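You operate a simulated robot arm through the tools that you are given. There is no shell and no other tool.

Carry out the task below with a simulated two-armed robot. There is one attempt and no reset: what you move stays moved.

TASK
Pick up the brush from the steel bench with one hand, pass it to the other hand and put it on the back of the splicing bench.

The check looks at the end state, three seconds after you hand in, the way a careful person would. Anything else that was tipped, shoved, dropped, spilled or broken makes it a failure.

THE ROBOT
Two 7-joint arms with two-finger parallel grippers on one trunk, on a base that moves. Base frame: it is fixed to the floor where the robot stands at the start and does not move with it; the origin is under the middle of the robot, x ahead of it, y to its left, z up. Readings come in mm, degrees, newtons and seconds.
The left shoulder is at the start at [50, 165, 1105], the right one opposite. With the tool pointing down near the work surface each hand reaches from about 240 to 700 mm from the robot's upright axis, wherever it stands, measured 20 degrees to its own side. Places, roughly: back of the splicing bench (15x160 cm) [180, -3060, 900]; brush [-2250, 750, 1000]. Payload 3.91 kg a hand.
The tool frame of a hand sits at the grasp point between the pads (the TCP): z along the fingers, y along the line on which they close. The tips reach 30 mm beyond it. The gripper opens to 110 mm. The fingers are 20 mm wide and 10 mm thick; the gripper's body (48 by 112 mm) begins 55 mm behind the TCP.
Orientation is that of the tool frame in the base frame, as a unit quaternion [x, y, z, w]. With the fingers straight down and closing along the base's y, the tool's x points along the base's -x, its y along +y and its z along -z.

THE INTERFACE
- The arms move only by the tool servo_tool. It takes "left_deltas", "right_deltas" or both (then of equal length, played together; a hand with none holds still); each is a list of rows, each a list of 7 numbers: the turn, a rotation vector about the base's x, y, z in units of 4 degrees (1.0 is 4 degrees), then the shift along the base's x, y, z in units of 40 mm (1.0 is 40 mm), then the opening, from 0 (shut) to 1 (fully open). In form: [[wx, wy, wz, dx, dy, dz, gripper], ...]. A call has 1 to 20 rows; each row shifts and turns the commanded pose from where the row before left it. A call with a number of a shift or a turn outside -1 to 1 is refused whole. Rows are played at 5 a second. More than 50 mm and 8.6 degrees between two rows, or a gripper value outside its range, and nothing of the call is played. A pose out of reach is approached as far as the arm can. The call stops where the force on the tool passes 40 N (or 10 N more than at its start, if that is more) or the arm is blocked; 0.2 s more then pass. Each finger travels about 45 mm/s and halts on what it meets, pressing with about 29 N; the grip force reading is that of the motor and also rises with nothing between the fingers. The clock runs only during rows and for 0.2 s after the last one: add rows that do not move to give the fingers time. The reply holds the time, the measured pose of the TCP, the force on the tool along the base axes, the opening and the grip force, in the units named above and with some noise, with the torque about the TCP (base axes, N m) and any sound that the robot's microphone picked up.
- Cameras (640 x 400 px; columns grow to the right, rows downward): "scene" is now at [119.6, -3.7, 1284.8]; the picture's right is [-0.03, -1.00, 0.00], its down [-0.49, 0.02, -0.87] and it looks along [0.87, -0.03, -0.49] (base axes); focal length 288 px, centre (320, 200). "left" rides on the left gripper at [72, -17, -103] in its tool frame; the picture's right is [0.23, 0.97, 0.00], its down [-0.76, 0.18, -0.62] and it looks along [-0.61, 0.14, 0.78] (tool axes); focal length 222 px, centre (320, 200). "right" rides on the right gripper at [72, 17, -103] in its tool frame; the picture's right is [-0.23, 0.97, 0.00], its down [-0.76, -0.18, -0.62] and it looks along [-0.61, -0.14, 0.78] (tool axes); focal length 222 px, centre (320, 200). There is no depth. A picture from a camera that has moved, and an enlarged one, comes with that camera's place and axes in the base frame and with its lens.
- snapshot(camera): a new picture of that camera. The clock stands still meanwhile.
- raise_lower(by): slides the trunk up (or, below 0, down) by that many mm; the arms and the scene camera ride with it, the base frame stays. It gives what a move gives, with no picture.
- drive_base(legs): drives the robot by 1 to 6 legs, each [ahead, left, turn to the left] in mm, mm and degrees, along the robot's own axes; the way and the turn of a leg run together, so that a leg with both is an arc; at most 1500 mm and 180 degrees a leg. The arms and the cameras ride along, it lands a little off, and it stops where it bumps. It gives what a move gives.
- aim_head(pan, tilt): turns the head with the scene camera to pan (to the left, within 80 degrees either way) and tilt (down, from -29 to 69), counted from straight ahead of the robot. It gives what a move gives.
- zoom(camera, box): a new picture of the part [left, top, right, bottom] of that camera's present view, enlarged. The clock stands still meanwhile.
- job_done(): hands the job in; it is judged then, once.

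Nothing tells you exact positions but the pictures and the camera data. Unless the task says otherwise, let go and move clear before handing in.

The tools are called after ">>>" as a command line: name --argument value ..., lists and objects as JSON in quotes. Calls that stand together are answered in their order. servo_tool: Moves the arms, as the interface text tells. Its arguments: {"type":"object","properties":{"left_deltas":{"type":"array","items":{"type":"array","items":{"type":"number"}}},"right_deltas":{"type":"array","items":{"type":"array","items":{"type":"number"}}}},"required":[]} The other tools are called the same way: raise_lower (by) moves the trunk up or down; drive_base (legs) drives the base; aim_head (pan, tilt) turns the head that bears the scene camera; snapshot (camera) takes a picture; zoom (camera, box) takes an enlarged picture of a part of a camera's view; job_done () hands the job in.

At the start:

```text
time: 0.0
left_ee_pos: [387.4, 153.5, 1100.1]
left_tool_rot: [-0.001, 1.0, 0.0, 0.001]
left_ft_force: [0.5, -0.1, 0.3]
left_wrist_torque: [-0.03, -0.02, -0.01]
left_grip_width: 109.9
left_finger_force: 0.0
right_ee_pos: [368.9, -193.3, 1134.9]
right_tool_rot: [0.0, 1.0, 0.0, 0.001]
right_ft_force: [0.5, -0.2, -1.0]
right_wrist_torque: [0.01, -0.04, 0.01]
right_grip_width: 109.7
right_finger_force: 0.0
trunk travel left (down, up): [-325.0, 178.0]
robot x, y, heading: [1.6, -1.3, 0.3]
head pan, tilt (commanded): [-1.8, 29.1]
```

scene: 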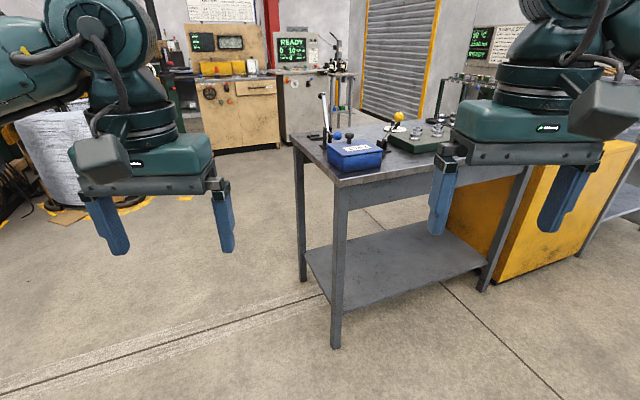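
right: 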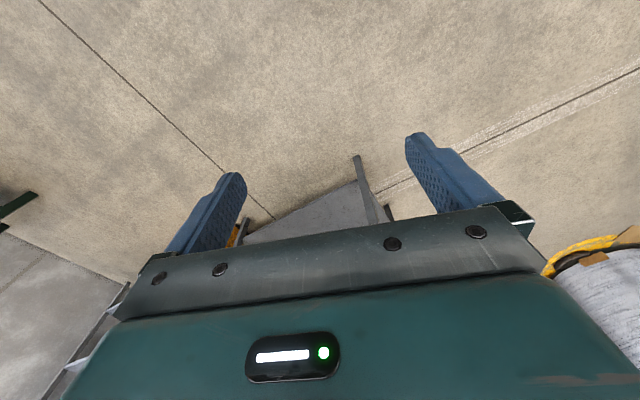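
left: 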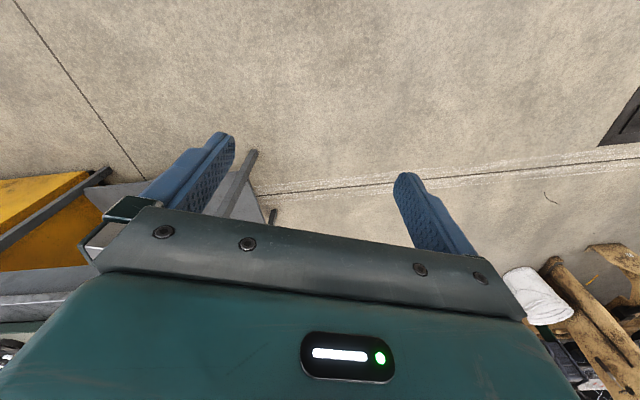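

I see a small grey steel table ahead with a blue box on it. The brush should be behind me and to the left, at about [-2250, 750], and the splicing bench far to my right, so I will look around with the head first.

>>> aim_head --pan 80 --tilt 20

>>> snapshot --camera "scene"

>>> aim_head --pan -80 --tilt 20

>>> snapshot --camera "scene"

```text
time: 1.6
left_ee_pos: [387.2, 154.3, 1100.2]
left_tool_rot: [-0.001, 1.0, 0.001, 0.001]
left_ft_force: [0.2, 0.5, 0.2]
left_wrist_torque: [0.0, -0.01, 0.02]
left_grip_width: 109.8
left_finger_force: 0.1
right_ee_pos: [368.9, -194.0, 1133.8]
right_tool_rot: [0.0, 1.0, 0.0, 0.0]
right_ft_force: [-0.3, 0.0, 1.0]
right_wrist_torque: [0.02, -0.01, 0.02]
right_grip_width: 109.8
right_finger_force: 0.1
trunk travel left (down, up): [-325.0, 178.0]
robot x, y, heading: [1.0, -2.6, 0.0]
head pan, tilt (commanded): [80.0, 20.0]
```

```text
taken
camera scene: at [45.0, 90.9, 1299.4], right [0.98, -0.17, 0.0], down [-0.06, -0.34, -0.94], along [0.16, 0.93, -0.34], focal length 288 px, centre (320, 200)
```

scene: 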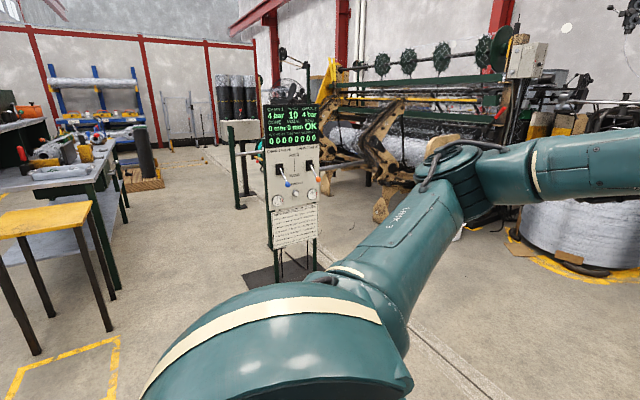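

```text
time: 4.0
left_ee_pos: [388.1, 154.9, 1100.5]
left_tool_rot: [-0.001, 1.0, -0.001, 0.002]
left_ft_force: [-0.4, 0.9, -0.1]
left_wrist_torque: [-0.02, 0.0, 0.02]
left_grip_width: 110.3
left_finger_force: 0.0
right_ee_pos: [368.7, -193.5, 1133.9]
right_tool_rot: [0.0, 1.0, 0.0, 0.0]
right_ft_force: [0.2, -0.1, 0.4]
right_wrist_torque: [0.02, 0.0, 0.01]
right_grip_width: 109.8
right_finger_force: 0.1
trunk travel left (down, up): [-325.0, 178.0]
robot x, y, heading: [1.0, 2.1, -0.0]
head pan, tilt (commanded): [-80.0, 20.0]
```

```text
taken
camera scene: at [45.0, -92.5, 1299.4], right [-0.98, -0.17, 0.0], down [-0.06, 0.34, -0.94], along [0.16, -0.93, -0.34], focal length 288 px, centre (320, 200)
```

scene: 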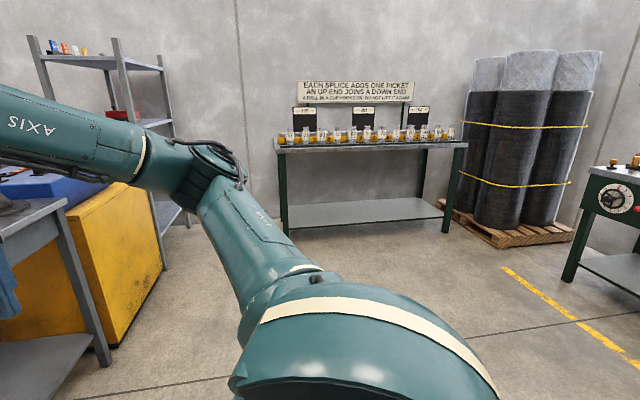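

The splicing bench looks to be the one at the right-hand wall with a row of jars and a sign. I'll zoom in on it and on the steel bench to the left.

>>> zoom --camera "scene" --box '[260, 70, 480, 210]'

>>> drive_base --legs '[[0, 0, 90]]'

>>> aim_head --pan 60 --tilt 20

>>> snapshot --camera "scene"

```text
2.86 times, centred on (370, 140) of scene
camera zoom: at [45.0, -92.5, 1299.4], right [-0.98, -0.17, 0.0], down [-0.06, 0.34, -0.94], along [0.16, -0.93, -0.34], focal length 823 px, centre (177, 371)
```

zoom: 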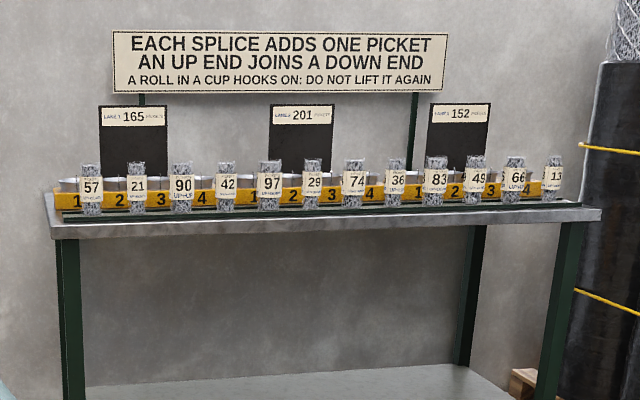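

```text
time: 8.2
left_ee_pos: [-153.1, 387.1, 1099.5]
left_tool_rot: [-0.707, 0.707, 0.001, 0.0]
left_ft_force: [0.1, -1.0, -0.4]
left_wrist_torque: [0.02, -0.02, -0.02]
left_grip_width: 110.1
left_finger_force: 0.1
right_ee_pos: [194.1, 368.7, 1134.7]
right_tool_rot: [-0.706, 0.708, 0.0, 0.0]
right_ft_force: [-0.4, -0.7, 0.7]
right_wrist_torque: [-0.02, 0.02, 0.0]
right_grip_width: 110.1
right_finger_force: 0.0
trunk travel left (down, up): [-325.0, 178.0]
robot x, y, heading: [-1.1, 2.3, 89.6]
head pan, tilt (commanded): [-80.0, 20.0]
```

```text
time: 10.5
left_ee_pos: [-154.3, 387.1, 1101.5]
left_tool_rot: [0.707, -0.707, -0.001, -0.001]
left_ft_force: [0.2, 0.0, -0.1]
left_wrist_torque: [0.01, -0.03, -0.06]
left_grip_width: 109.9
left_finger_force: 0.0
right_ee_pos: [193.5, 367.7, 1133.5]
right_tool_rot: [-0.707, 0.707, 0.0, -0.001]
right_ft_force: [-0.3, -0.1, 0.3]
right_wrist_torque: [0.0, 0.01, 0.0]
right_grip_width: 110.1
right_finger_force: 0.1
trunk travel left (down, up): [-325.0, 178.0]
robot x, y, heading: [-2.9, 3.0, 90.1]
head pan, tilt (commanded): [60.0, 20.0]
```

```text
taken
camera scene: at [-81.0, 75.2, 1299.4], right [0.5, 0.87, 0.0], down [0.3, -0.17, -0.94], along [-0.81, 0.47, -0.34], focal length 288 px, centre (320, 200)
```

scene: 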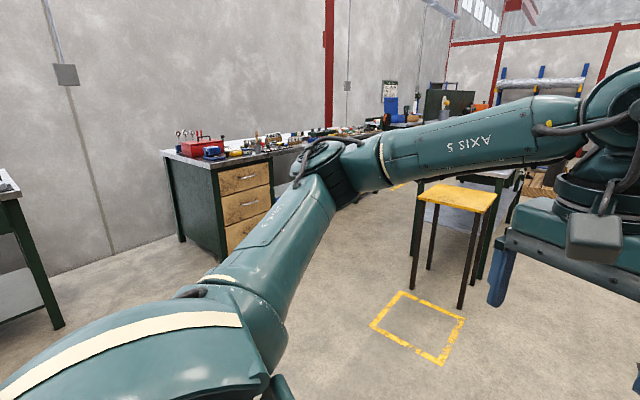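

The cluttered bench with drawers and a red toolbox, near [-2250, 750], must be the steel bench. I'll turn to face it and look closer.

>>> drive_base --legs '[[0, 0, 72]]'

>>> aim_head --pan 0 --tilt 15

>>> snapshot --camera "scene"

>>> zoom --camera "scene" --box '[220, 90, 420, 215]'

```text
time: 13.9
left_ee_pos: [-416.5, -20.4, 1100.8]
left_tool_rot: [0.986, -0.164, -0.001, 0.0]
left_ft_force: [-0.6, 0.8, -1.0]
left_wrist_torque: [0.0, -0.01, 0.0]
left_grip_width: 110.1
left_finger_force: 0.1
right_ee_pos: [-286.1, 302.6, 1134.4]
right_tool_rot: [0.987, -0.164, 0.0, 0.0]
right_ft_force: [0.6, -0.2, 0.2]
right_wrist_torque: [0.02, 0.02, 0.01]
right_grip_width: 110.2
right_finger_force: 0.1
trunk travel left (down, up): [-325.0, 178.0]
robot x, y, heading: [0.8, -1.2, 161.1]
head pan, tilt (commanded): [60.0, 20.0]
```

```text
time: 15.2
left_ee_pos: [-416.3, -20.4, 1099.3]
left_tool_rot: [0.986, -0.165, -0.001, 0.0]
left_ft_force: [-0.1, -0.2, 0.2]
left_wrist_torque: [-0.01, 0.01, 0.02]
left_grip_width: 110.1
left_finger_force: 0.0
right_ee_pos: [-285.5, 303.0, 1133.1]
right_tool_rot: [0.987, -0.164, -0.001, 0.0]
right_ft_force: [0.5, 0.0, -0.2]
right_wrist_torque: [0.04, 0.01, 0.01]
right_grip_width: 110.1
right_finger_force: 0.0
trunk travel left (down, up): [-325.0, 178.0]
robot x, y, heading: [3.8, -0.0, 161.2]
head pan, tilt (commanded): [0.0, 15.0]
```

```text
taken
camera scene: at [-116.6, 39.0, 1307.5], right [0.32, 0.95, 0.0], down [0.24, -0.08, -0.97], along [-0.91, 0.31, -0.26], focal length 288 px, centre (320, 200)
```

scene: 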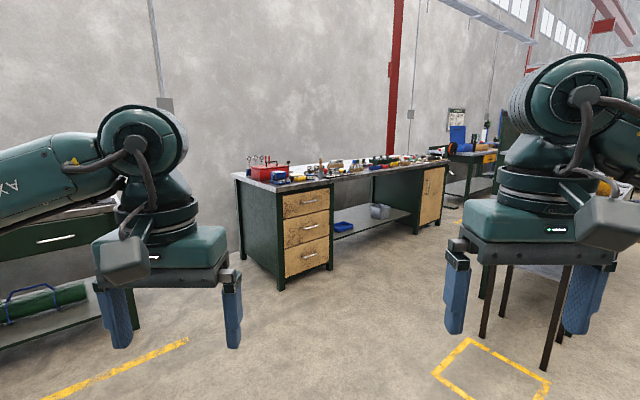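

```text
3.20 times, centred on (320, 152) of scene
camera zoom: at [-116.6, 39.0, 1307.5], right [0.32, 0.95, 0.0], down [0.24, -0.08, -0.97], along [-0.91, 0.31, -0.26], focal length 922 px, centre (320, 352)
```

zoom: 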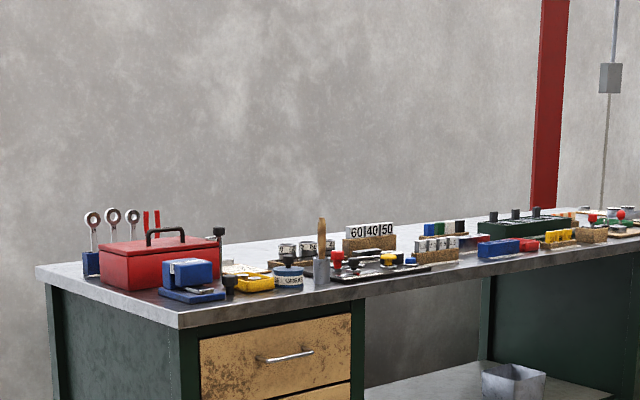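

The brush seems to be the brown-handled item standing upright in a grey cup near the front of the steel bench, which lies about 19 degrees askew to my frame. I'll drive closer to look.

>>> drive_base --legs '[[1250, -230, 0], [0, 0, 36]]'

>>> aim_head --pan 0 --tilt 25

>>> snapshot --camera "scene"

```text
time: 23.2
left_ee_pos: [-1417.4, 352.4, 1100.8]
left_tool_rot: [0.989, 0.145, -0.001, 0.0]
left_ft_force: [0.1, 0.0, -0.6]
left_wrist_torque: [-0.03, -0.04, -0.03]
left_grip_width: 110.0
left_finger_force: 0.1
right_ee_pos: [-1497.7, 691.5, 1133.0]
right_tool_rot: [0.99, 0.144, 0.0, -0.001]
right_ft_force: [0.5, 0.2, 0.2]
right_wrist_torque: [0.0, 0.03, 0.0]
right_grip_width: 110.0
right_finger_force: 0.2
trunk travel left (down, up): [-325.0, 178.0]
robot x, y, heading: [-1090.2, 613.7, -163.5]
head pan, tilt (commanded): [0.0, 15.0]
```

```text
time: 23.9
left_ee_pos: [-1416.3, 353.5, 1100.4]
left_tool_rot: [0.99, 0.144, -0.001, -0.001]
left_ft_force: [0.6, -0.1, 0.1]
left_wrist_torque: [0.02, -0.02, 0.02]
left_grip_width: 110.1
left_finger_force: 0.0
right_ee_pos: [-1499.2, 690.8, 1133.5]
right_tool_rot: [0.99, 0.144, 0.0, 0.0]
right_ft_force: [-0.3, 0.2, 0.5]
right_wrist_torque: [-0.01, 0.02, 0.0]
right_grip_width: 109.8
right_finger_force: 0.2
trunk travel left (down, up): [-325.0, 178.0]
robot x, y, heading: [-1093.1, 610.0, -163.3]
head pan, tilt (commanded): [0.0, 25.0]
```

```text
taken
camera scene: at [-1207.1, 575.7, 1291.4], right [-0.28, 0.96, 0.0], down [0.4, 0.12, -0.91], along [-0.87, -0.26, -0.42], focal length 288 px, centre (320, 200)
```

scene: 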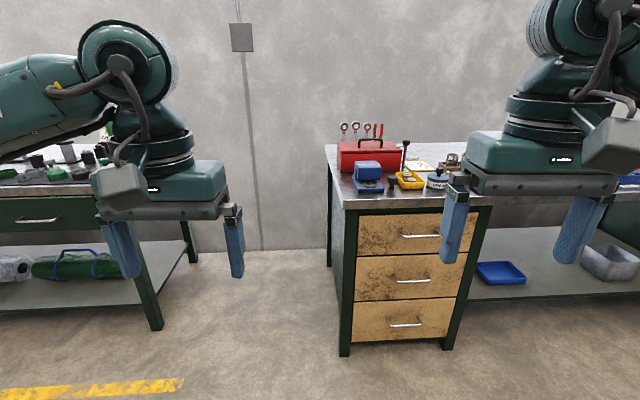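

I'm now square to the wall; the brush is hidden behind my right arm, about 470 mm to the right. I'll shift sideways to have it straight ahead.

>>> drive_base --legs '[[100, -466, 0]]'

>>> aim_head --pan 0 --tilt 28

>>> snapshot --camera "scene"

>>> zoom --camera "scene" --box '[220, 70, 420, 195]'

```text
time: 28.5
left_ee_pos: [-1642.2, 766.6, 1100.8]
left_tool_rot: [0.99, 0.143, -0.001, 0.0]
left_ft_force: [-0.4, 0.2, -0.5]
left_wrist_torque: [-0.01, 0.02, -0.03]
left_grip_width: 110.2
left_finger_force: 0.1
right_ee_pos: [-1723.6, 1107.5, 1134.4]
right_tool_rot: [0.99, 0.142, 0.0, 0.0]
right_ft_force: [-1.0, -1.2, 0.0]
right_wrist_torque: [-0.01, 0.01, 0.0]
right_grip_width: 109.8
right_finger_force: 0.1
trunk travel left (down, up): [-325.0, 178.0]
robot x, y, heading: [-1313.0, 1024.2, -163.7]
head pan, tilt (commanded): [0.0, 25.0]
```

```text
time: 29.1
left_ee_pos: [-1642.3, 767.1, 1099.9]
left_tool_rot: [0.99, 0.144, 0.0, 0.0]
left_ft_force: [-0.3, -0.3, -0.4]
left_wrist_torque: [0.02, 0.0, -0.01]
left_grip_width: 110.1
left_finger_force: 0.0
right_ee_pos: [-1723.2, 1107.5, 1134.3]
right_tool_rot: [0.99, 0.141, 0.001, 0.0]
right_ft_force: [-0.3, -0.2, 0.6]
right_wrist_torque: [0.0, -0.02, -0.03]
right_grip_width: 109.9
right_finger_force: 0.1
trunk travel left (down, up): [-325.0, 178.0]
robot x, y, heading: [-1314.6, 1023.9, -163.6]
head pan, tilt (commanded): [0.0, 28.0]
```

```text
taken
camera scene: at [-1430.5, 990.1, 1286.5], right [-0.28, 0.96, 0.0], down [0.45, 0.13, -0.88], along [-0.85, -0.25, -0.47], focal length 288 px, centre (320, 200)
```

scene: 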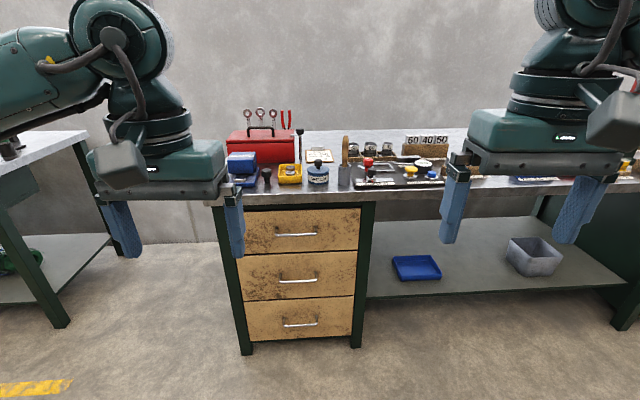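

```text
3.20 times, centred on (320, 132) of scene
camera zoom: at [-1430.5, 990.1, 1286.5], right [-0.28, 0.96, 0.0], down [0.45, 0.13, -0.88], along [-0.85, -0.25, -0.47], focal length 922 px, centre (320, 416)
```

zoom: 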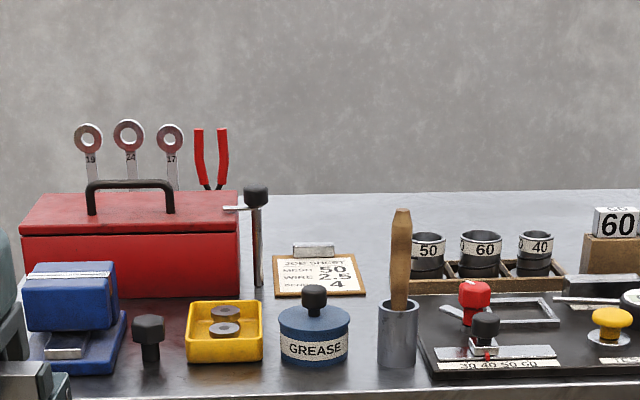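

The brush stands handle-up in a grey steel can at roughly [-2275, 825], with a grease pot to its left and a tray to its right. Before choosing which hand picks, I'll look at the splicing bench from here.

>>> aim_head --pan 80 --tilt 12

>>> snapshot --camera "scene"

```text
time: 30.7
left_ee_pos: [-1642.0, 767.8, 1101.0]
left_tool_rot: [0.99, 0.143, -0.001, 0.0]
left_ft_force: [0.4, -0.4, 0.1]
left_wrist_torque: [0.01, -0.01, -0.03]
left_grip_width: 109.8
left_finger_force: 0.0
right_ee_pos: [-1723.3, 1106.8, 1133.7]
right_tool_rot: [0.99, 0.142, 0.0, 0.001]
right_ft_force: [0.7, 0.2, 0.1]
right_wrist_torque: [0.0, -0.05, 0.0]
right_grip_width: 110.0
right_finger_force: 0.0
trunk travel left (down, up): [-325.0, 178.0]
robot x, y, heading: [-1314.7, 1025.0, -163.7]
head pan, tilt (commanded): [80.0, 12.0]
```

```text
taken
camera scene: at [-1332.8, 923.1, 1312.4], right [-0.99, -0.11, 0.0], down [-0.02, 0.21, -0.98], along [0.11, -0.97, -0.21], focal length 288 px, centre (320, 200)
```

scene: 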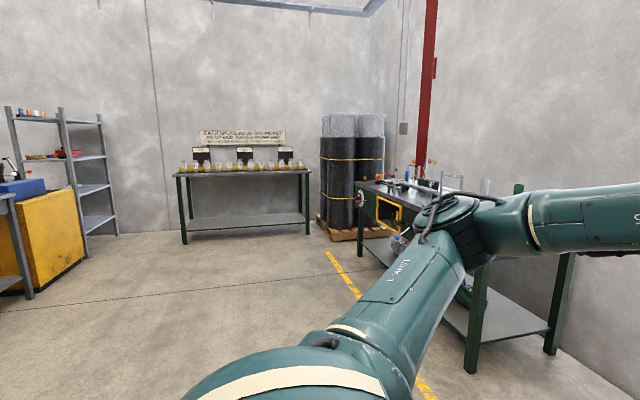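

The left end of the splicing bench has free floor beside it, so I plan to pick with the left hand and place with the right. I'll drive closer to the brush now and triangulate it.

>>> drive_base --legs '[[250, -266, 0]]'

>>> aim_head --pan 15 --tilt 32

>>> snapshot --camera "scene"

>>> snapshot --camera "left"

```text
time: 33.6
left_ee_pos: [-1952.4, 947.0, 1100.8]
left_tool_rot: [0.99, 0.144, -0.001, 0.0]
left_ft_force: [0.3, 0.3, 0.1]
left_wrist_torque: [-0.01, -0.01, 0.0]
left_grip_width: 110.2
left_finger_force: 0.0
right_ee_pos: [-2034.3, 1287.3, 1134.1]
right_tool_rot: [0.99, 0.143, 0.0, 0.001]
right_ft_force: [-0.2, 0.0, 0.5]
right_wrist_torque: [0.03, 0.01, 0.01]
right_grip_width: 109.8
right_finger_force: 0.1
trunk travel left (down, up): [-325.0, 178.0]
robot x, y, heading: [-1622.0, 1207.2, -163.8]
head pan, tilt (commanded): [80.0, 12.0]
```

```text
time: 34.9
left_ee_pos: [-1951.3, 947.1, 1100.6]
left_tool_rot: [0.99, 0.144, -0.001, 0.0]
left_ft_force: [-0.1, 0.3, 0.1]
left_wrist_torque: [0.01, -0.03, 0.02]
left_grip_width: 110.0
left_finger_force: 0.1
right_ee_pos: [-2033.7, 1287.2, 1134.7]
right_tool_rot: [0.99, 0.143, 0.0, 0.0]
right_ft_force: [-0.3, 0.4, -0.6]
right_wrist_torque: [-0.02, 0.0, 0.03]
right_grip_width: 110.0
right_finger_force: 0.1
trunk travel left (down, up): [-325.0, 178.0]
robot x, y, heading: [-1624.0, 1203.5, -163.4]
head pan, tilt (commanded): [15.0, 32.0]
```

```text
taken
camera scene: at [-1729.8, 1149.7, 1280.2], right [-0.52, 0.85, 0.0], down [0.45, 0.28, -0.85], along [-0.72, -0.44, -0.53], focal length 288 px, centre (320, 200)
```

scene: 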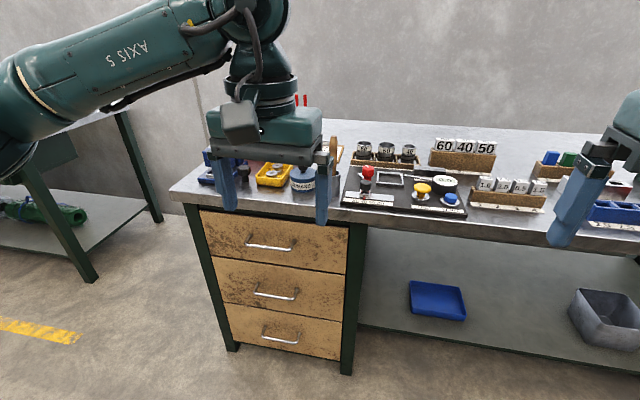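

```text
taken
camera left: at [-1886.3, 983.5, 1203.9], right [0.5, -0.87, 0.0], down [-0.68, -0.39, 0.62], along [-0.54, -0.31, -0.78], focal length 222 px, centre (320, 200)
```

left: 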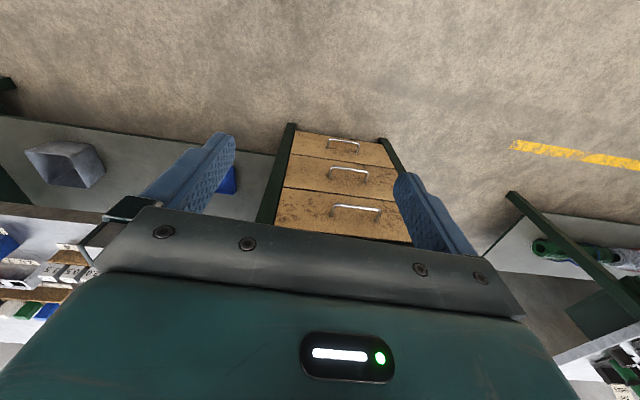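

The left gripper partly hides the brush from the head camera. I'll shift the left hand to the left and look at the brush zoomed in.

>>> servo_tool --left_deltas '[[0, 0, 0, 0.28, -0.96, 0.5, 1], [0, 0, 0, 0.28, -0.96, 0.5, 1], [0, 0, 0, 0.28, -0.96, 0.5, 1]]'

>>> snapshot --camera "scene"

>>> zoom --camera "scene" --box '[250, 100, 426, 210]'

```text
time: 35.7
left_ee_pos: [-1916.4, 833.0, 1161.6]
left_tool_rot: [0.99, 0.144, -0.001, -0.001]
left_ft_force: [-0.4, 0.2, -0.4]
left_wrist_torque: [0.01, 0.01, 0.02]
left_grip_width: 109.9
left_finger_force: 0.0
right_ee_pos: [-2033.8, 1286.3, 1134.1]
right_tool_rot: [0.99, 0.143, 0.0, 0.0]
right_ft_force: [0.1, 0.7, 0.2]
right_wrist_torque: [-0.01, 0.03, 0.02]
right_grip_width: 110.3
right_finger_force: 0.0
trunk travel left (down, up): [-325.0, 178.0]
robot x, y, heading: [-1627.2, 1202.9, -163.5]
head pan, tilt (commanded): [15.0, 32.0]
```

```text
taken
camera scene: at [-1729.3, 1149.5, 1280.2], right [-0.52, 0.85, 0.0], down [0.45, 0.28, -0.85], along [-0.72, -0.44, -0.53], focal length 288 px, centre (320, 200)
```

scene: 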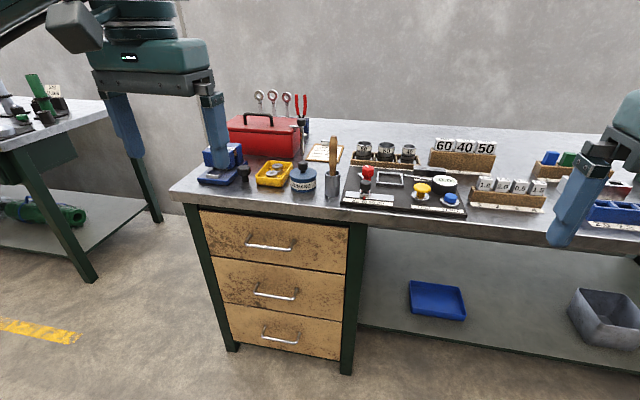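

```text
3.64 times, centred on (338, 155) of scene
camera zoom: at [-1729.3, 1149.5, 1280.2], right [-0.52, 0.85, 0.0], down [0.45, 0.28, -0.85], along [-0.72, -0.44, -0.53], focal length 1048 px, centre (254, 364)
```

zoom: 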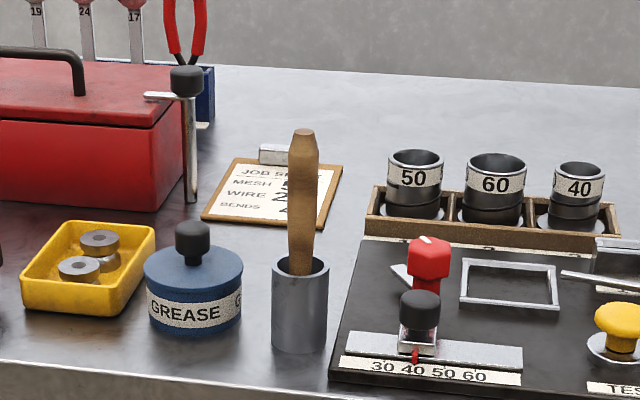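

Triangulation puts the handle top near [-2356, 806, 1027] with the bench top at about z 860 and the can rim at about z 922. I'll check how far my base sticks out before driving closer.

>>> aim_head --pan 0 --tilt 69

>>> snapshot --camera "scene"

```text
time: 36.8
left_ee_pos: [-1916.2, 832.9, 1161.1]
left_tool_rot: [0.99, 0.144, 0.0, 0.0]
left_ft_force: [0.0, 0.0, -0.1]
left_wrist_torque: [0.0, 0.01, 0.0]
left_grip_width: 109.9
left_finger_force: 0.1
right_ee_pos: [-2033.5, 1287.2, 1134.6]
right_tool_rot: [0.99, 0.143, 0.0, 0.0]
right_ft_force: [-0.1, -0.1, 0.0]
right_wrist_torque: [0.02, -0.02, -0.02]
right_grip_width: 110.0
right_finger_force: 0.0
trunk travel left (down, up): [-325.0, 178.0]
robot x, y, heading: [-1624.6, 1204.1, -163.2]
head pan, tilt (commanded): [0.0, 68.8]
```

```text
taken
camera scene: at [-1707.1, 1180.7, 1231.9], right [-0.28, 0.96, 0.0], down [0.89, 0.26, -0.36], along [-0.35, -0.1, -0.93], focal length 288 px, centre (320, 200)
```

scene: 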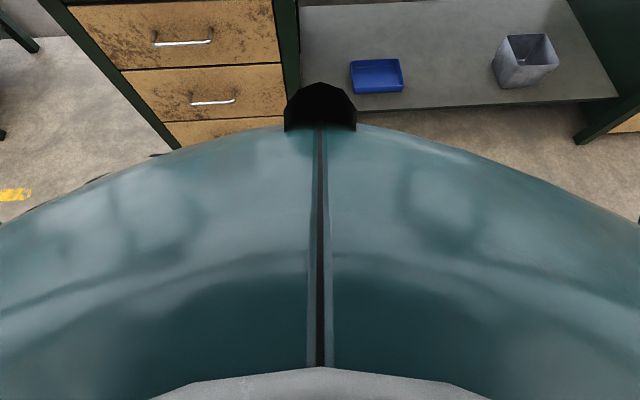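

The body front looks to be within about 300 mm of my axis, so I'll drive 260 mm ahead, leaving about 475 mm from axis to bench edge.

>>> drive_base --legs '[[255, 0, 0]]'

>>> aim_head --pan 10 --tilt 40

>>> snapshot --camera "scene"

>>> zoom --camera "scene" --box '[220, 60, 396, 170]'

>>> snapshot --camera "left"

```text
time: 38.6
left_ee_pos: [-2159.8, 761.1, 1161.3]
left_tool_rot: [0.989, 0.145, -0.001, 0.0]
left_ft_force: [0.0, -0.2, 1.5]
left_wrist_torque: [0.01, 0.02, 0.02]
left_grip_width: 110.1
left_finger_force: 0.0
right_ee_pos: [-2278.5, 1215.0, 1134.6]
right_tool_rot: [0.99, 0.144, 0.0, 0.0]
right_ft_force: [-0.7, 0.6, 0.5]
right_wrist_torque: [0.01, 0.01, 0.02]
right_grip_width: 109.9
right_finger_force: 0.1
trunk travel left (down, up): [-325.0, 178.0]
robot x, y, heading: [-1867.4, 1129.7, -163.6]
head pan, tilt (commanded): [0.0, 68.8]
```

```text
time: 39.5
left_ee_pos: [-2158.7, 761.3, 1161.3]
left_tool_rot: [0.989, 0.145, -0.001, 0.001]
left_ft_force: [-0.1, -0.1, -0.4]
left_wrist_torque: [-0.04, -0.02, -0.01]
left_grip_width: 109.8
left_finger_force: 0.0
right_ee_pos: [-2277.7, 1213.6, 1133.8]
right_tool_rot: [0.989, 0.145, 0.0, 0.001]
right_ft_force: [0.8, 0.6, -0.2]
right_wrist_torque: [0.02, -0.01, 0.0]
right_grip_width: 110.1
right_finger_force: 0.0
trunk travel left (down, up): [-325.0, 178.0]
robot x, y, heading: [-1868.0, 1131.6, -163.3]
head pan, tilt (commanded): [10.0, 40.0]
```

```text
taken
camera scene: at [-1973.0, 1086.3, 1267.9], right [-0.45, 0.89, 0.0], down [0.58, 0.29, -0.77], along [-0.68, -0.34, -0.64], focal length 288 px, centre (320, 200)
```

scene: 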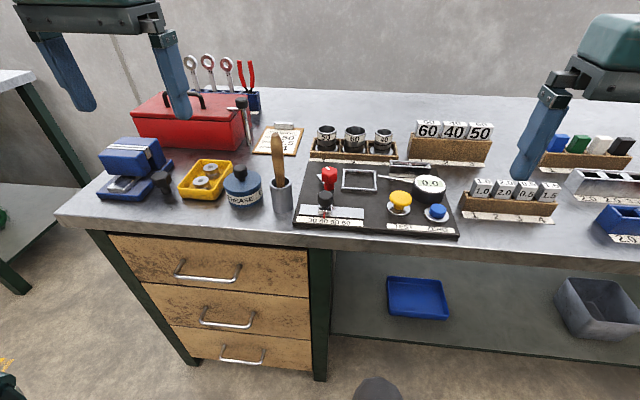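

```text
3.64 times, centred on (308, 115) of scene
camera zoom: at [-1973.0, 1086.3, 1267.9], right [-0.45, 0.89, 0.0], down [0.58, 0.29, -0.77], along [-0.68, -0.34, -0.64], focal length 1048 px, centre (364, 509)
```

zoom: 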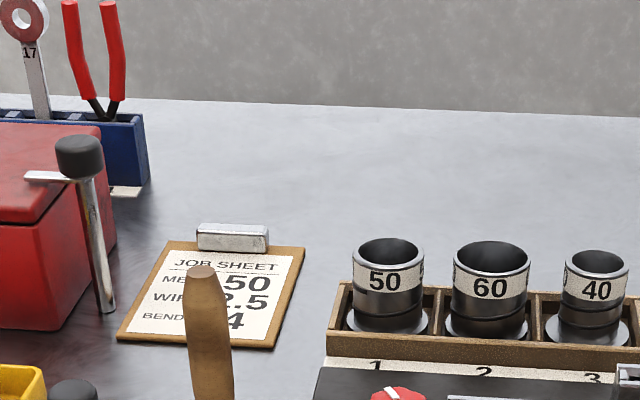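

```text
taken
camera left: at [-2093.4, 797.1, 1264.3], right [0.5, -0.87, 0.0], down [-0.68, -0.39, 0.62], along [-0.54, -0.31, -0.78], focal length 222 px, centre (320, 200)
```

left: 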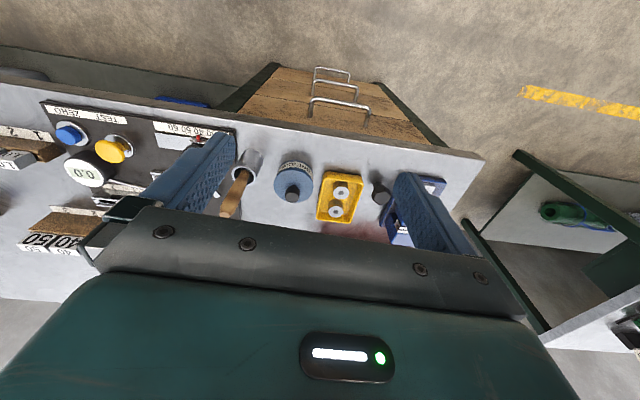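

The brush is now about 560 mm ahead and 170 mm to the left, with the refined estimate [-2356, 807] for the handle and its top at z 1027. I'll bring the left hand above it at a safe height with a partly closed gripper and check.

>>> servo_tool --left_deltas '[[0, 0, 0, -0.82, 0.196, -0.1, 0.8], [0, 0, 0, -0.82, 0.196, -0.1, 0.7], [0, 0, 0, -0.82, 0.196, -0.1, 0.7], [0, 0, 0, -0.82, 0.196, -0.1, 0.7], [0, 0, 0, -0.82, 0.196, -0.1, 0.7], [0, 0, 0, -0.82, 0.196, -0.1, 0.7], [0, 0, 0, 0, 0, 0, 0.7]]'

>>> snapshot --camera "scene"

>>> snapshot --camera "left"

```text
time: 41.1
left_ee_pos: [-2353.9, 809.2, 1137.0]
left_tool_rot: [0.99, 0.144, -0.001, 0.0]
left_ft_force: [-0.2, -0.5, 0.7]
left_wrist_torque: [-0.01, 0.0, -0.04]
left_grip_width: 77.0
left_finger_force: 0.1
right_ee_pos: [-2276.8, 1214.0, 1134.4]
right_tool_rot: [0.99, 0.144, -0.001, 0.0]
right_ft_force: [0.6, -0.5, 0.2]
right_wrist_torque: [0.0, -0.03, -0.01]
right_grip_width: 109.9
right_finger_force: 0.1
trunk travel left (down, up): [-325.0, 178.0]
robot x, y, heading: [-1868.9, 1133.7, -163.4]
head pan, tilt (commanded): [10.0, 40.0]
```

```text
taken
camera scene: at [-1972.8, 1086.1, 1268.0], right [-0.45, 0.89, 0.0], down [0.57, 0.29, -0.77], along [-0.69, -0.34, -0.64], focal length 288 px, centre (320, 200)
```

scene: 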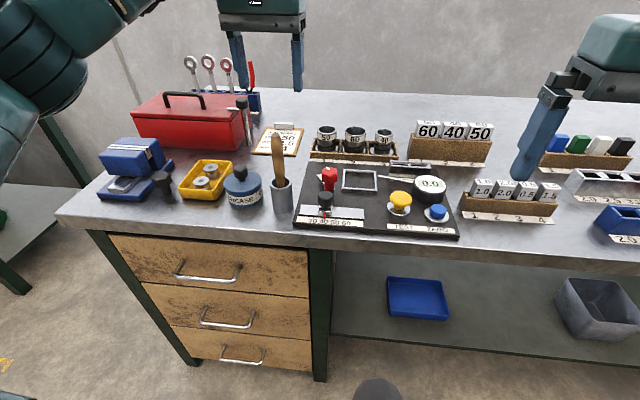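

```text
taken
camera left: at [-2289.3, 844.5, 1239.0], right [0.5, -0.87, 0.0], down [-0.68, -0.39, 0.62], along [-0.54, -0.31, -0.78], focal length 222 px, centre (320, 200)
```

left: 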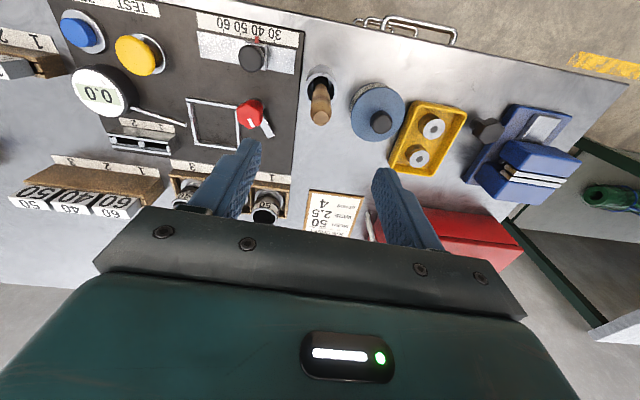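

The wrist camera puts the handle end at about [-2352, 811], right under the TCP at [-2354, 809]. I'll descend to z 1000 with fingers around the handle and check before closing.

>>> servo_tool --left_deltas '[[0, 0, 0, 0, 0, -0.86, 0.7], [0, 0, 0, 0, 0, -0.86, 0.7], [0, 0, 0, 0, 0, -0.86, 0.7], [0, 0, 0, 0, 0, -0.84, 0.7], [0, 0, 0, 0, 0, 0, 0.7]]'

>>> snapshot --camera "scene"

>>> zoom --camera "scene" --box '[180, 60, 380, 230]'

>>> snapshot --camera "left"

```text
time: 42.3
left_ee_pos: [-2354.4, 806.3, 999.1]
left_tool_rot: [0.989, 0.145, -0.001, 0.002]
left_ft_force: [-0.1, 0.0, -1.4]
left_wrist_torque: [-0.03, 0.01, 0.04]
left_grip_width: 76.9
left_finger_force: 0.0
right_ee_pos: [-2277.5, 1214.1, 1135.1]
right_tool_rot: [0.99, 0.144, 0.0, 0.0]
right_ft_force: [-0.4, 0.3, -0.3]
right_wrist_torque: [-0.01, 0.02, -0.01]
right_grip_width: 110.0
right_finger_force: 0.1
trunk travel left (down, up): [-325.0, 178.0]
robot x, y, heading: [-1868.4, 1131.3, -163.6]
head pan, tilt (commanded): [10.0, 40.0]
```

```text
taken
camera scene: at [-1973.0, 1086.4, 1268.0], right [-0.45, 0.89, 0.0], down [0.57, 0.29, -0.77], along [-0.69, -0.34, -0.64], focal length 288 px, centre (320, 200)
```

scene: 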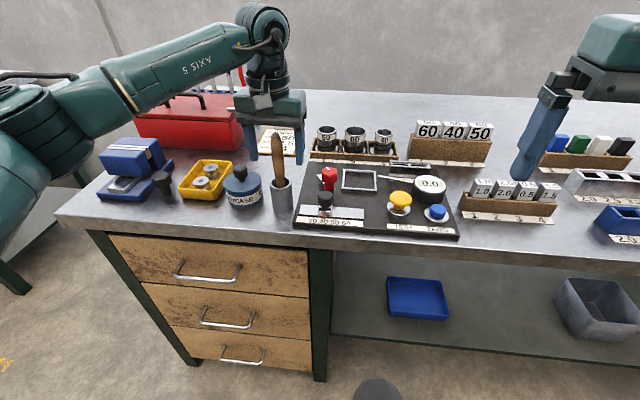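

```text
2.35 times, centred on (280, 145) of scene
camera zoom: at [-1973.0, 1086.4, 1268.0], right [-0.45, 0.89, 0.0], down [0.57, 0.29, -0.77], along [-0.69, -0.34, -0.64], focal length 678 px, centre (414, 329)
```

zoom: 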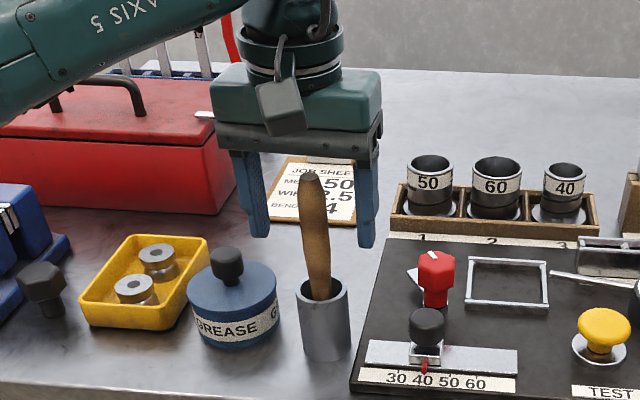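

```text
taken
camera left: at [-2288.5, 841.5, 1102.7], right [0.5, -0.87, 0.0], down [-0.68, -0.39, 0.62], along [-0.54, -0.31, -0.78], focal length 222 px, centre (320, 200)
```

left: 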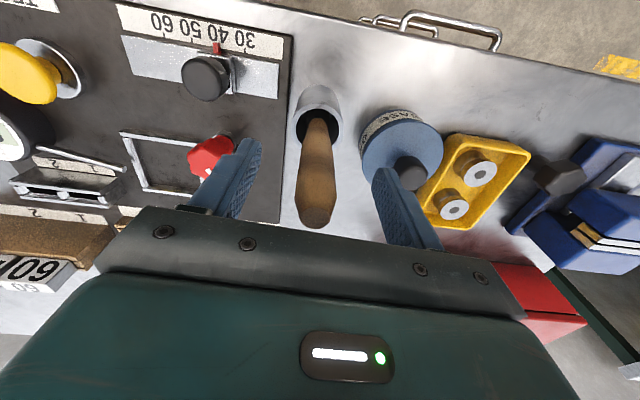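

The handle is centered between the fingers to within a few mm, so I'll close the left gripper on it.

>>> servo_tool --left_deltas '[[0, 0, 0, 0, 0, 0, 0.45], [0, 0, 0, 0, 0, 0, 0.3], [0, 0, 0, 0, 0, 0, 0.2], [0, 0, 0, 0, 0, 0, 0.1], [0, 0, 0, 0, 0, 0, 0.0], [0, 0, 0, 0, 0, 0, 0.0], [0, 0, 0, 0, 0, 0, 0.0]]'

>>> zoom --camera "scene" --box '[180, 60, 380, 230]'

>>> snapshot --camera "left"

```text
time: 43.9
left_ee_pos: [-2353.4, 805.1, 1000.2]
left_tool_rot: [0.989, 0.145, -0.001, 0.0]
left_ft_force: [-0.7, -0.3, 0.6]
left_wrist_torque: [-0.06, 0.0, 0.01]
left_grip_width: 21.1
left_finger_force: 28.7
right_ee_pos: [-2277.7, 1213.5, 1134.9]
right_tool_rot: [0.99, 0.144, 0.0, 0.0]
right_ft_force: [0.1, -0.3, 0.6]
right_wrist_torque: [0.0, 0.01, -0.01]
right_grip_width: 110.0
right_finger_force: 0.1
trunk travel left (down, up): [-325.0, 178.0]
robot x, y, heading: [-1869.9, 1136.3, -163.3]
head pan, tilt (commanded): [10.0, 40.0]
```

```text
2.35 times, centred on (280, 145) of scene
camera zoom: at [-1973.0, 1086.3, 1268.0], right [-0.45, 0.89, 0.0], down [0.57, 0.29, -0.77], along [-0.69, -0.34, -0.64], focal length 678 px, centre (414, 329)
```

zoom: 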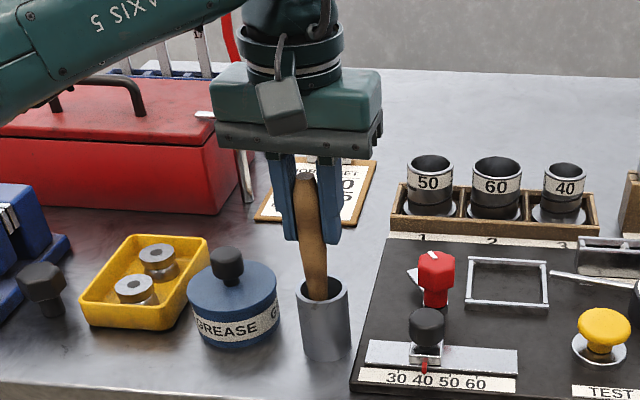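

```text
taken
camera left: at [-2288.5, 841.4, 1103.2], right [0.5, -0.87, 0.0], down [-0.68, -0.39, 0.62], along [-0.54, -0.31, -0.78], focal length 222 px, centre (320, 200)
```

left: 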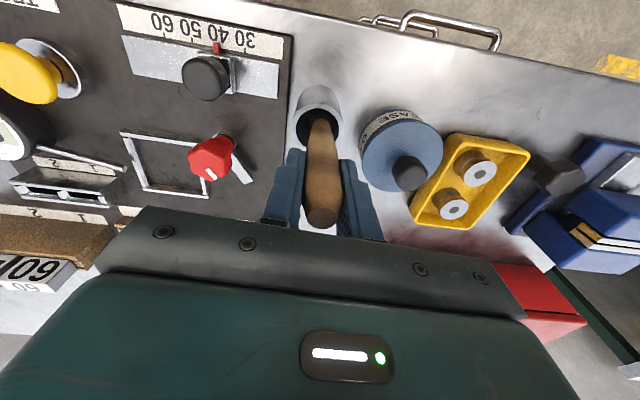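

Grip is solid at 21 mm width and 29 N. I'll lift slowly a little and check that the can stays put.

>>> servo_tool --left_deltas '[[0, 0, 0, 0, 0, 0.3, 0], [0, 0, 0, 0, 0, 0.4, 0], [0, 0, 0, 0, 0, 0.4, 0], [0, 0, 0, 0, 0, 0.4, 0]]'

>>> zoom --camera "scene" --box '[180, 60, 380, 230]'

>>> snapshot --camera "left"

```text
time: 44.9
left_ee_pos: [-2355.6, 808.1, 1061.2]
left_tool_rot: [0.989, 0.145, -0.001, -0.001]
left_ft_force: [0.3, 0.4, 0.4]
left_wrist_torque: [0.02, 0.01, 0.01]
left_grip_width: 20.7
left_finger_force: 29.3
right_ee_pos: [-2277.5, 1212.9, 1134.3]
right_tool_rot: [0.99, 0.144, 0.001, -0.001]
right_ft_force: [-0.4, 0.4, 0.3]
right_wrist_torque: [-0.03, 0.0, 0.01]
right_grip_width: 110.4
right_finger_force: 0.2
trunk travel left (down, up): [-325.0, 178.0]
robot x, y, heading: [-1869.6, 1132.5, -163.2]
head pan, tilt (commanded): [10.0, 40.0]
```

```text
2.35 times, centred on (280, 145) of scene
camera zoom: at [-1973.0, 1086.4, 1268.0], right [-0.45, 0.89, 0.0], down [0.57, 0.29, -0.77], along [-0.69, -0.34, -0.64], focal length 678 px, centre (414, 329)
```

zoom: 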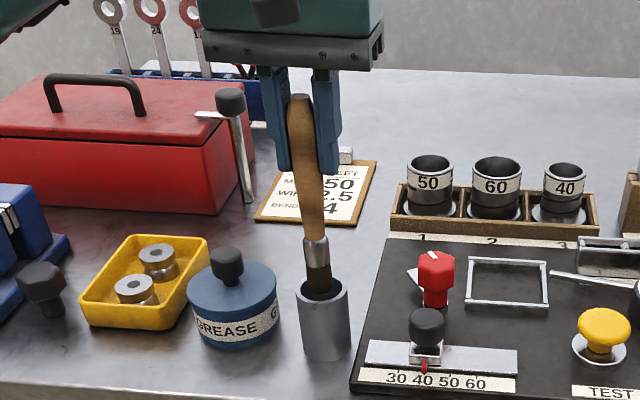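

```text
taken
camera left: at [-2290.0, 843.6, 1163.6], right [0.5, -0.87, 0.0], down [-0.68, -0.39, 0.62], along [-0.54, -0.31, -0.78], focal length 222 px, centre (320, 200)
```

left: 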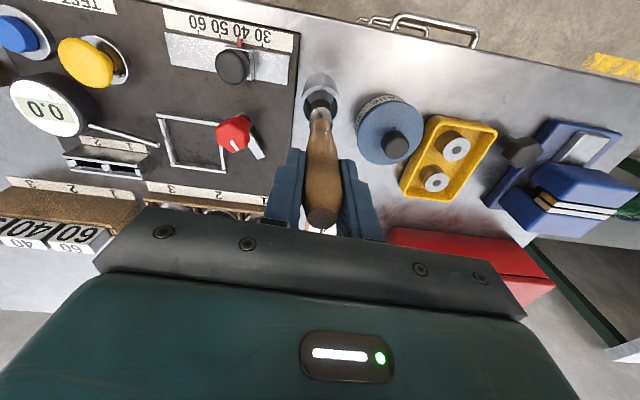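

The can stayed in place and the brush is coming out: handle, steel ferrule, dark bristles. I'll lift it fully clear.

>>> servo_tool --left_deltas '[[0, 0, 0, 0, 0, 0.6, 0], [0, 0, 0, 0, 0, 0.6, 0], [0, 0, 0, 0, 0, 0.8, 0], [0, 0, 0, 0, 0, 0.8, 0], [0, 0, 0, 0, 0, 0.7, 0]]'

>>> aim_head --pan 10 --tilt 30

>>> snapshot --camera "scene"

>>> zoom --camera "scene" --box '[180, 60, 380, 260]'

```text
time: 46.1
left_ee_pos: [-2356.0, 810.9, 1203.2]
left_tool_rot: [0.99, 0.144, -0.001, 0.001]
left_ft_force: [0.2, 0.4, -0.4]
left_wrist_torque: [-0.02, 0.0, 0.04]
left_grip_width: 20.8
left_finger_force: 28.8
right_ee_pos: [-2277.1, 1213.8, 1134.2]
right_tool_rot: [0.99, 0.143, -0.001, 0.001]
right_ft_force: [0.4, 0.3, -0.2]
right_wrist_torque: [0.0, 0.02, 0.03]
right_grip_width: 110.1
right_finger_force: 0.1
trunk travel left (down, up): [-325.0, 178.0]
robot x, y, heading: [-1867.9, 1132.4, -163.6]
head pan, tilt (commanded): [10.0, 40.0]
```

```text
time: 46.9
left_ee_pos: [-2356.2, 809.4, 1202.4]
left_tool_rot: [0.99, 0.144, -0.002, 0.001]
left_ft_force: [0.8, -0.5, -0.6]
left_wrist_torque: [0.0, -0.02, 0.01]
left_grip_width: 20.7
left_finger_force: 28.9
right_ee_pos: [-2277.4, 1213.5, 1134.0]
right_tool_rot: [0.99, 0.144, 0.0, 0.001]
right_ft_force: [0.1, 0.0, 0.5]
right_wrist_torque: [-0.02, -0.01, 0.03]
right_grip_width: 110.2
right_finger_force: 0.0
trunk travel left (down, up): [-325.0, 178.0]
robot x, y, heading: [-1872.6, 1128.1, -163.6]
head pan, tilt (commanded): [10.0, 30.0]
```

```text
taken
camera scene: at [-1977.9, 1083.9, 1283.3], right [-0.45, 0.89, 0.0], down [0.45, 0.22, -0.87], along [-0.77, -0.39, -0.5], focal length 288 px, centre (320, 200)
```

scene: 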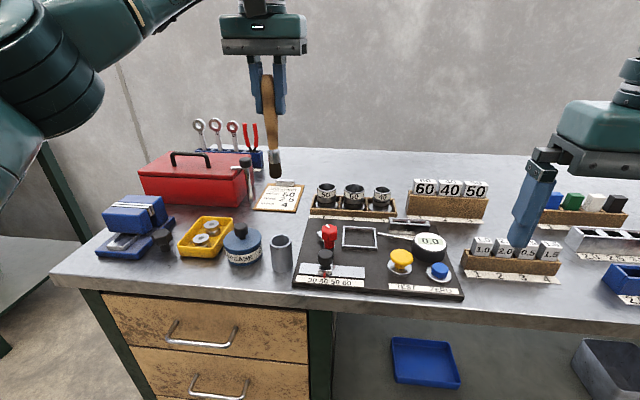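

```text
2.00 times, centred on (280, 160) of scene
camera zoom: at [-1977.9, 1083.9, 1283.3], right [-0.45, 0.89, 0.0], down [0.45, 0.22, -0.87], along [-0.77, -0.39, -0.5], focal length 576 px, centre (400, 280)
```

zoom: 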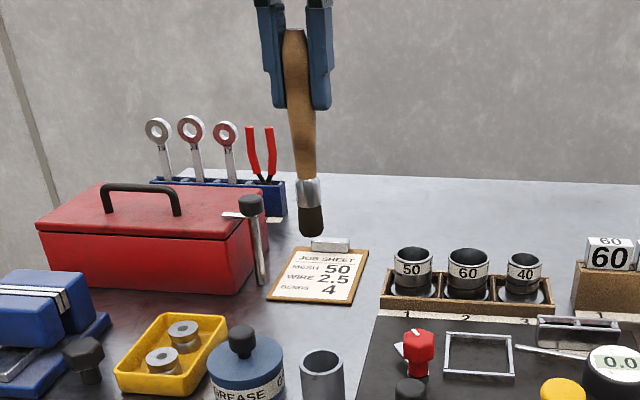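

The brush is clear: about 168 mm long, gripped near the handle's end, with the lower handle free for the second hand. I'll back away from the bench into free floor before the handover.

>>> drive_base --legs '[[-200, 0, 0], [-350, 300, 0]]'

>>> aim_head --pan 0 --tilt 25

>>> snapshot --camera "scene"

```text
time: 51.3
left_ee_pos: [-1746.0, 678.0, 1201.9]
left_tool_rot: [0.99, 0.139, -0.001, 0.0]
left_ft_force: [0.4, 0.1, -0.4]
left_wrist_torque: [0.0, 0.01, 0.0]
left_grip_width: 20.8
left_finger_force: 29.4
right_ee_pos: [-1662.1, 1080.6, 1134.3]
right_tool_rot: [0.99, 0.139, 0.0, 0.0]
right_ft_force: [-0.7, 0.4, -0.4]
right_wrist_torque: [-0.02, -0.01, 0.0]
right_grip_width: 110.1
right_finger_force: 0.1
trunk travel left (down, up): [-325.0, 178.0]
robot x, y, heading: [-1257.6, 997.1, -163.9]
head pan, tilt (commanded): [10.0, 30.0]
```

```text
time: 52.0
left_ee_pos: [-1746.5, 678.4, 1202.0]
left_tool_rot: [0.99, 0.138, -0.001, 0.0]
left_ft_force: [-0.1, -0.4, -0.2]
left_wrist_torque: [0.01, 0.02, -0.02]
left_grip_width: 20.8
left_finger_force: 28.7
right_ee_pos: [-1663.5, 1081.6, 1135.4]
right_tool_rot: [0.99, 0.14, 0.001, -0.001]
right_ft_force: [0.5, 1.1, -0.8]
right_wrist_torque: [0.0, 0.0, 0.0]
right_grip_width: 109.9
right_finger_force: 0.0
trunk travel left (down, up): [-325.0, 178.0]
robot x, y, heading: [-1255.5, 1001.4, -163.8]
head pan, tilt (commanded): [0.0, 25.0]
```

```text
taken
camera scene: at [-1372.4, 962.9, 1291.3], right [-0.28, 0.96, 0.0], down [0.41, 0.12, -0.91], along [-0.87, -0.25, -0.42], focal length 288 px, centre (320, 200)
```

scene: 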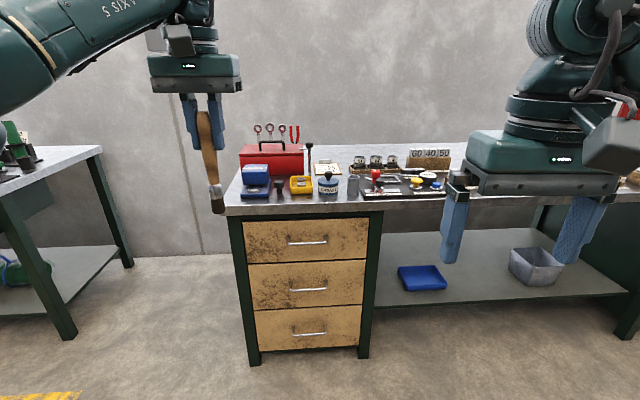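

I'm in free floor now. I'll swing the left hand to hold the brush horizontally pointing to my right in front of me, while raising and yawing the right hand 90 degrees for a grasp from above.

>>> servo_tool --left_deltas '[[0.94, 0.27, 0, 0.09, 0.122, -0.078, 0], [0.94, 0.27, 0, 0.09, 0.122, -0.078, 0], [0.94, 0.27, 0, 0.09, 0.122, -0.078, 0], [0.94, 0.27, 0, 0.09, 0.122, -0.078, 0], [0.94, 0.27, 0, 0.09, 0.122, -0.078, 0], [0.94, 0.27, 0, 0.09, 0.122, -0.078, 0], [0.94, 0.27, 0, 0.09, 0.122, -0.078, 0], [0.94, 0.27, 0, 0.09, 0.122, -0.078, 0], [0.94, 0.27, 0, 0.09, 0.122, -0.078, 0], [0.94, 0.27, 0, 0.09, 0.122, -0.078, 0], [0.94, 0.27, 0, 0.09, 0.122, -0.078, 0], [0.94, 0.27, 0, 0.09, 0.122, -0.078, 0]]'

>>> snapshot --camera "scene"

```text
time: 54.6
left_ee_pos: [-1702.8, 738.0, 1165.2]
left_tool_rot: [0.908, 0.128, -0.056, -0.395]
left_ft_force: [0.9, -0.6, -0.6]
left_wrist_torque: [-0.01, -0.03, -0.01]
left_grip_width: 21.0
left_finger_force: 29.1
right_ee_pos: [-1663.4, 1082.0, 1133.5]
right_tool_rot: [0.99, 0.139, 0.0, 0.0]
right_ft_force: [0.6, 0.4, -0.5]
right_wrist_torque: [0.0, -0.01, 0.0]
right_grip_width: 109.9
right_finger_force: 0.1
trunk travel left (down, up): [-325.0, 178.0]
robot x, y, heading: [-1255.6, 998.1, -164.0]
head pan, tilt (commanded): [0.0, 25.0]
```

```text
taken
camera scene: at [-1372.4, 962.8, 1291.3], right [-0.28, 0.96, 0.0], down [0.41, 0.12, -0.91], along [-0.87, -0.25, -0.42], focal length 288 px, centre (320, 200)
```

scene: 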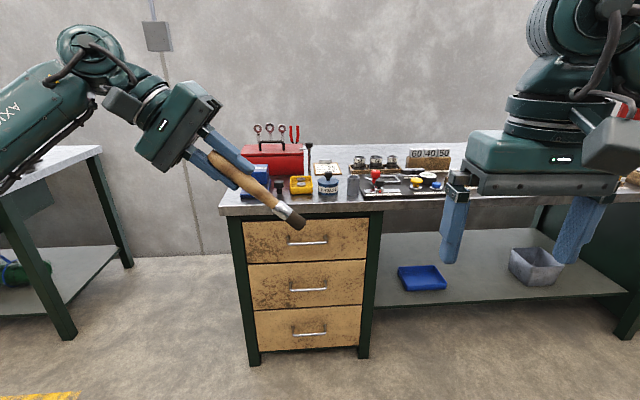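

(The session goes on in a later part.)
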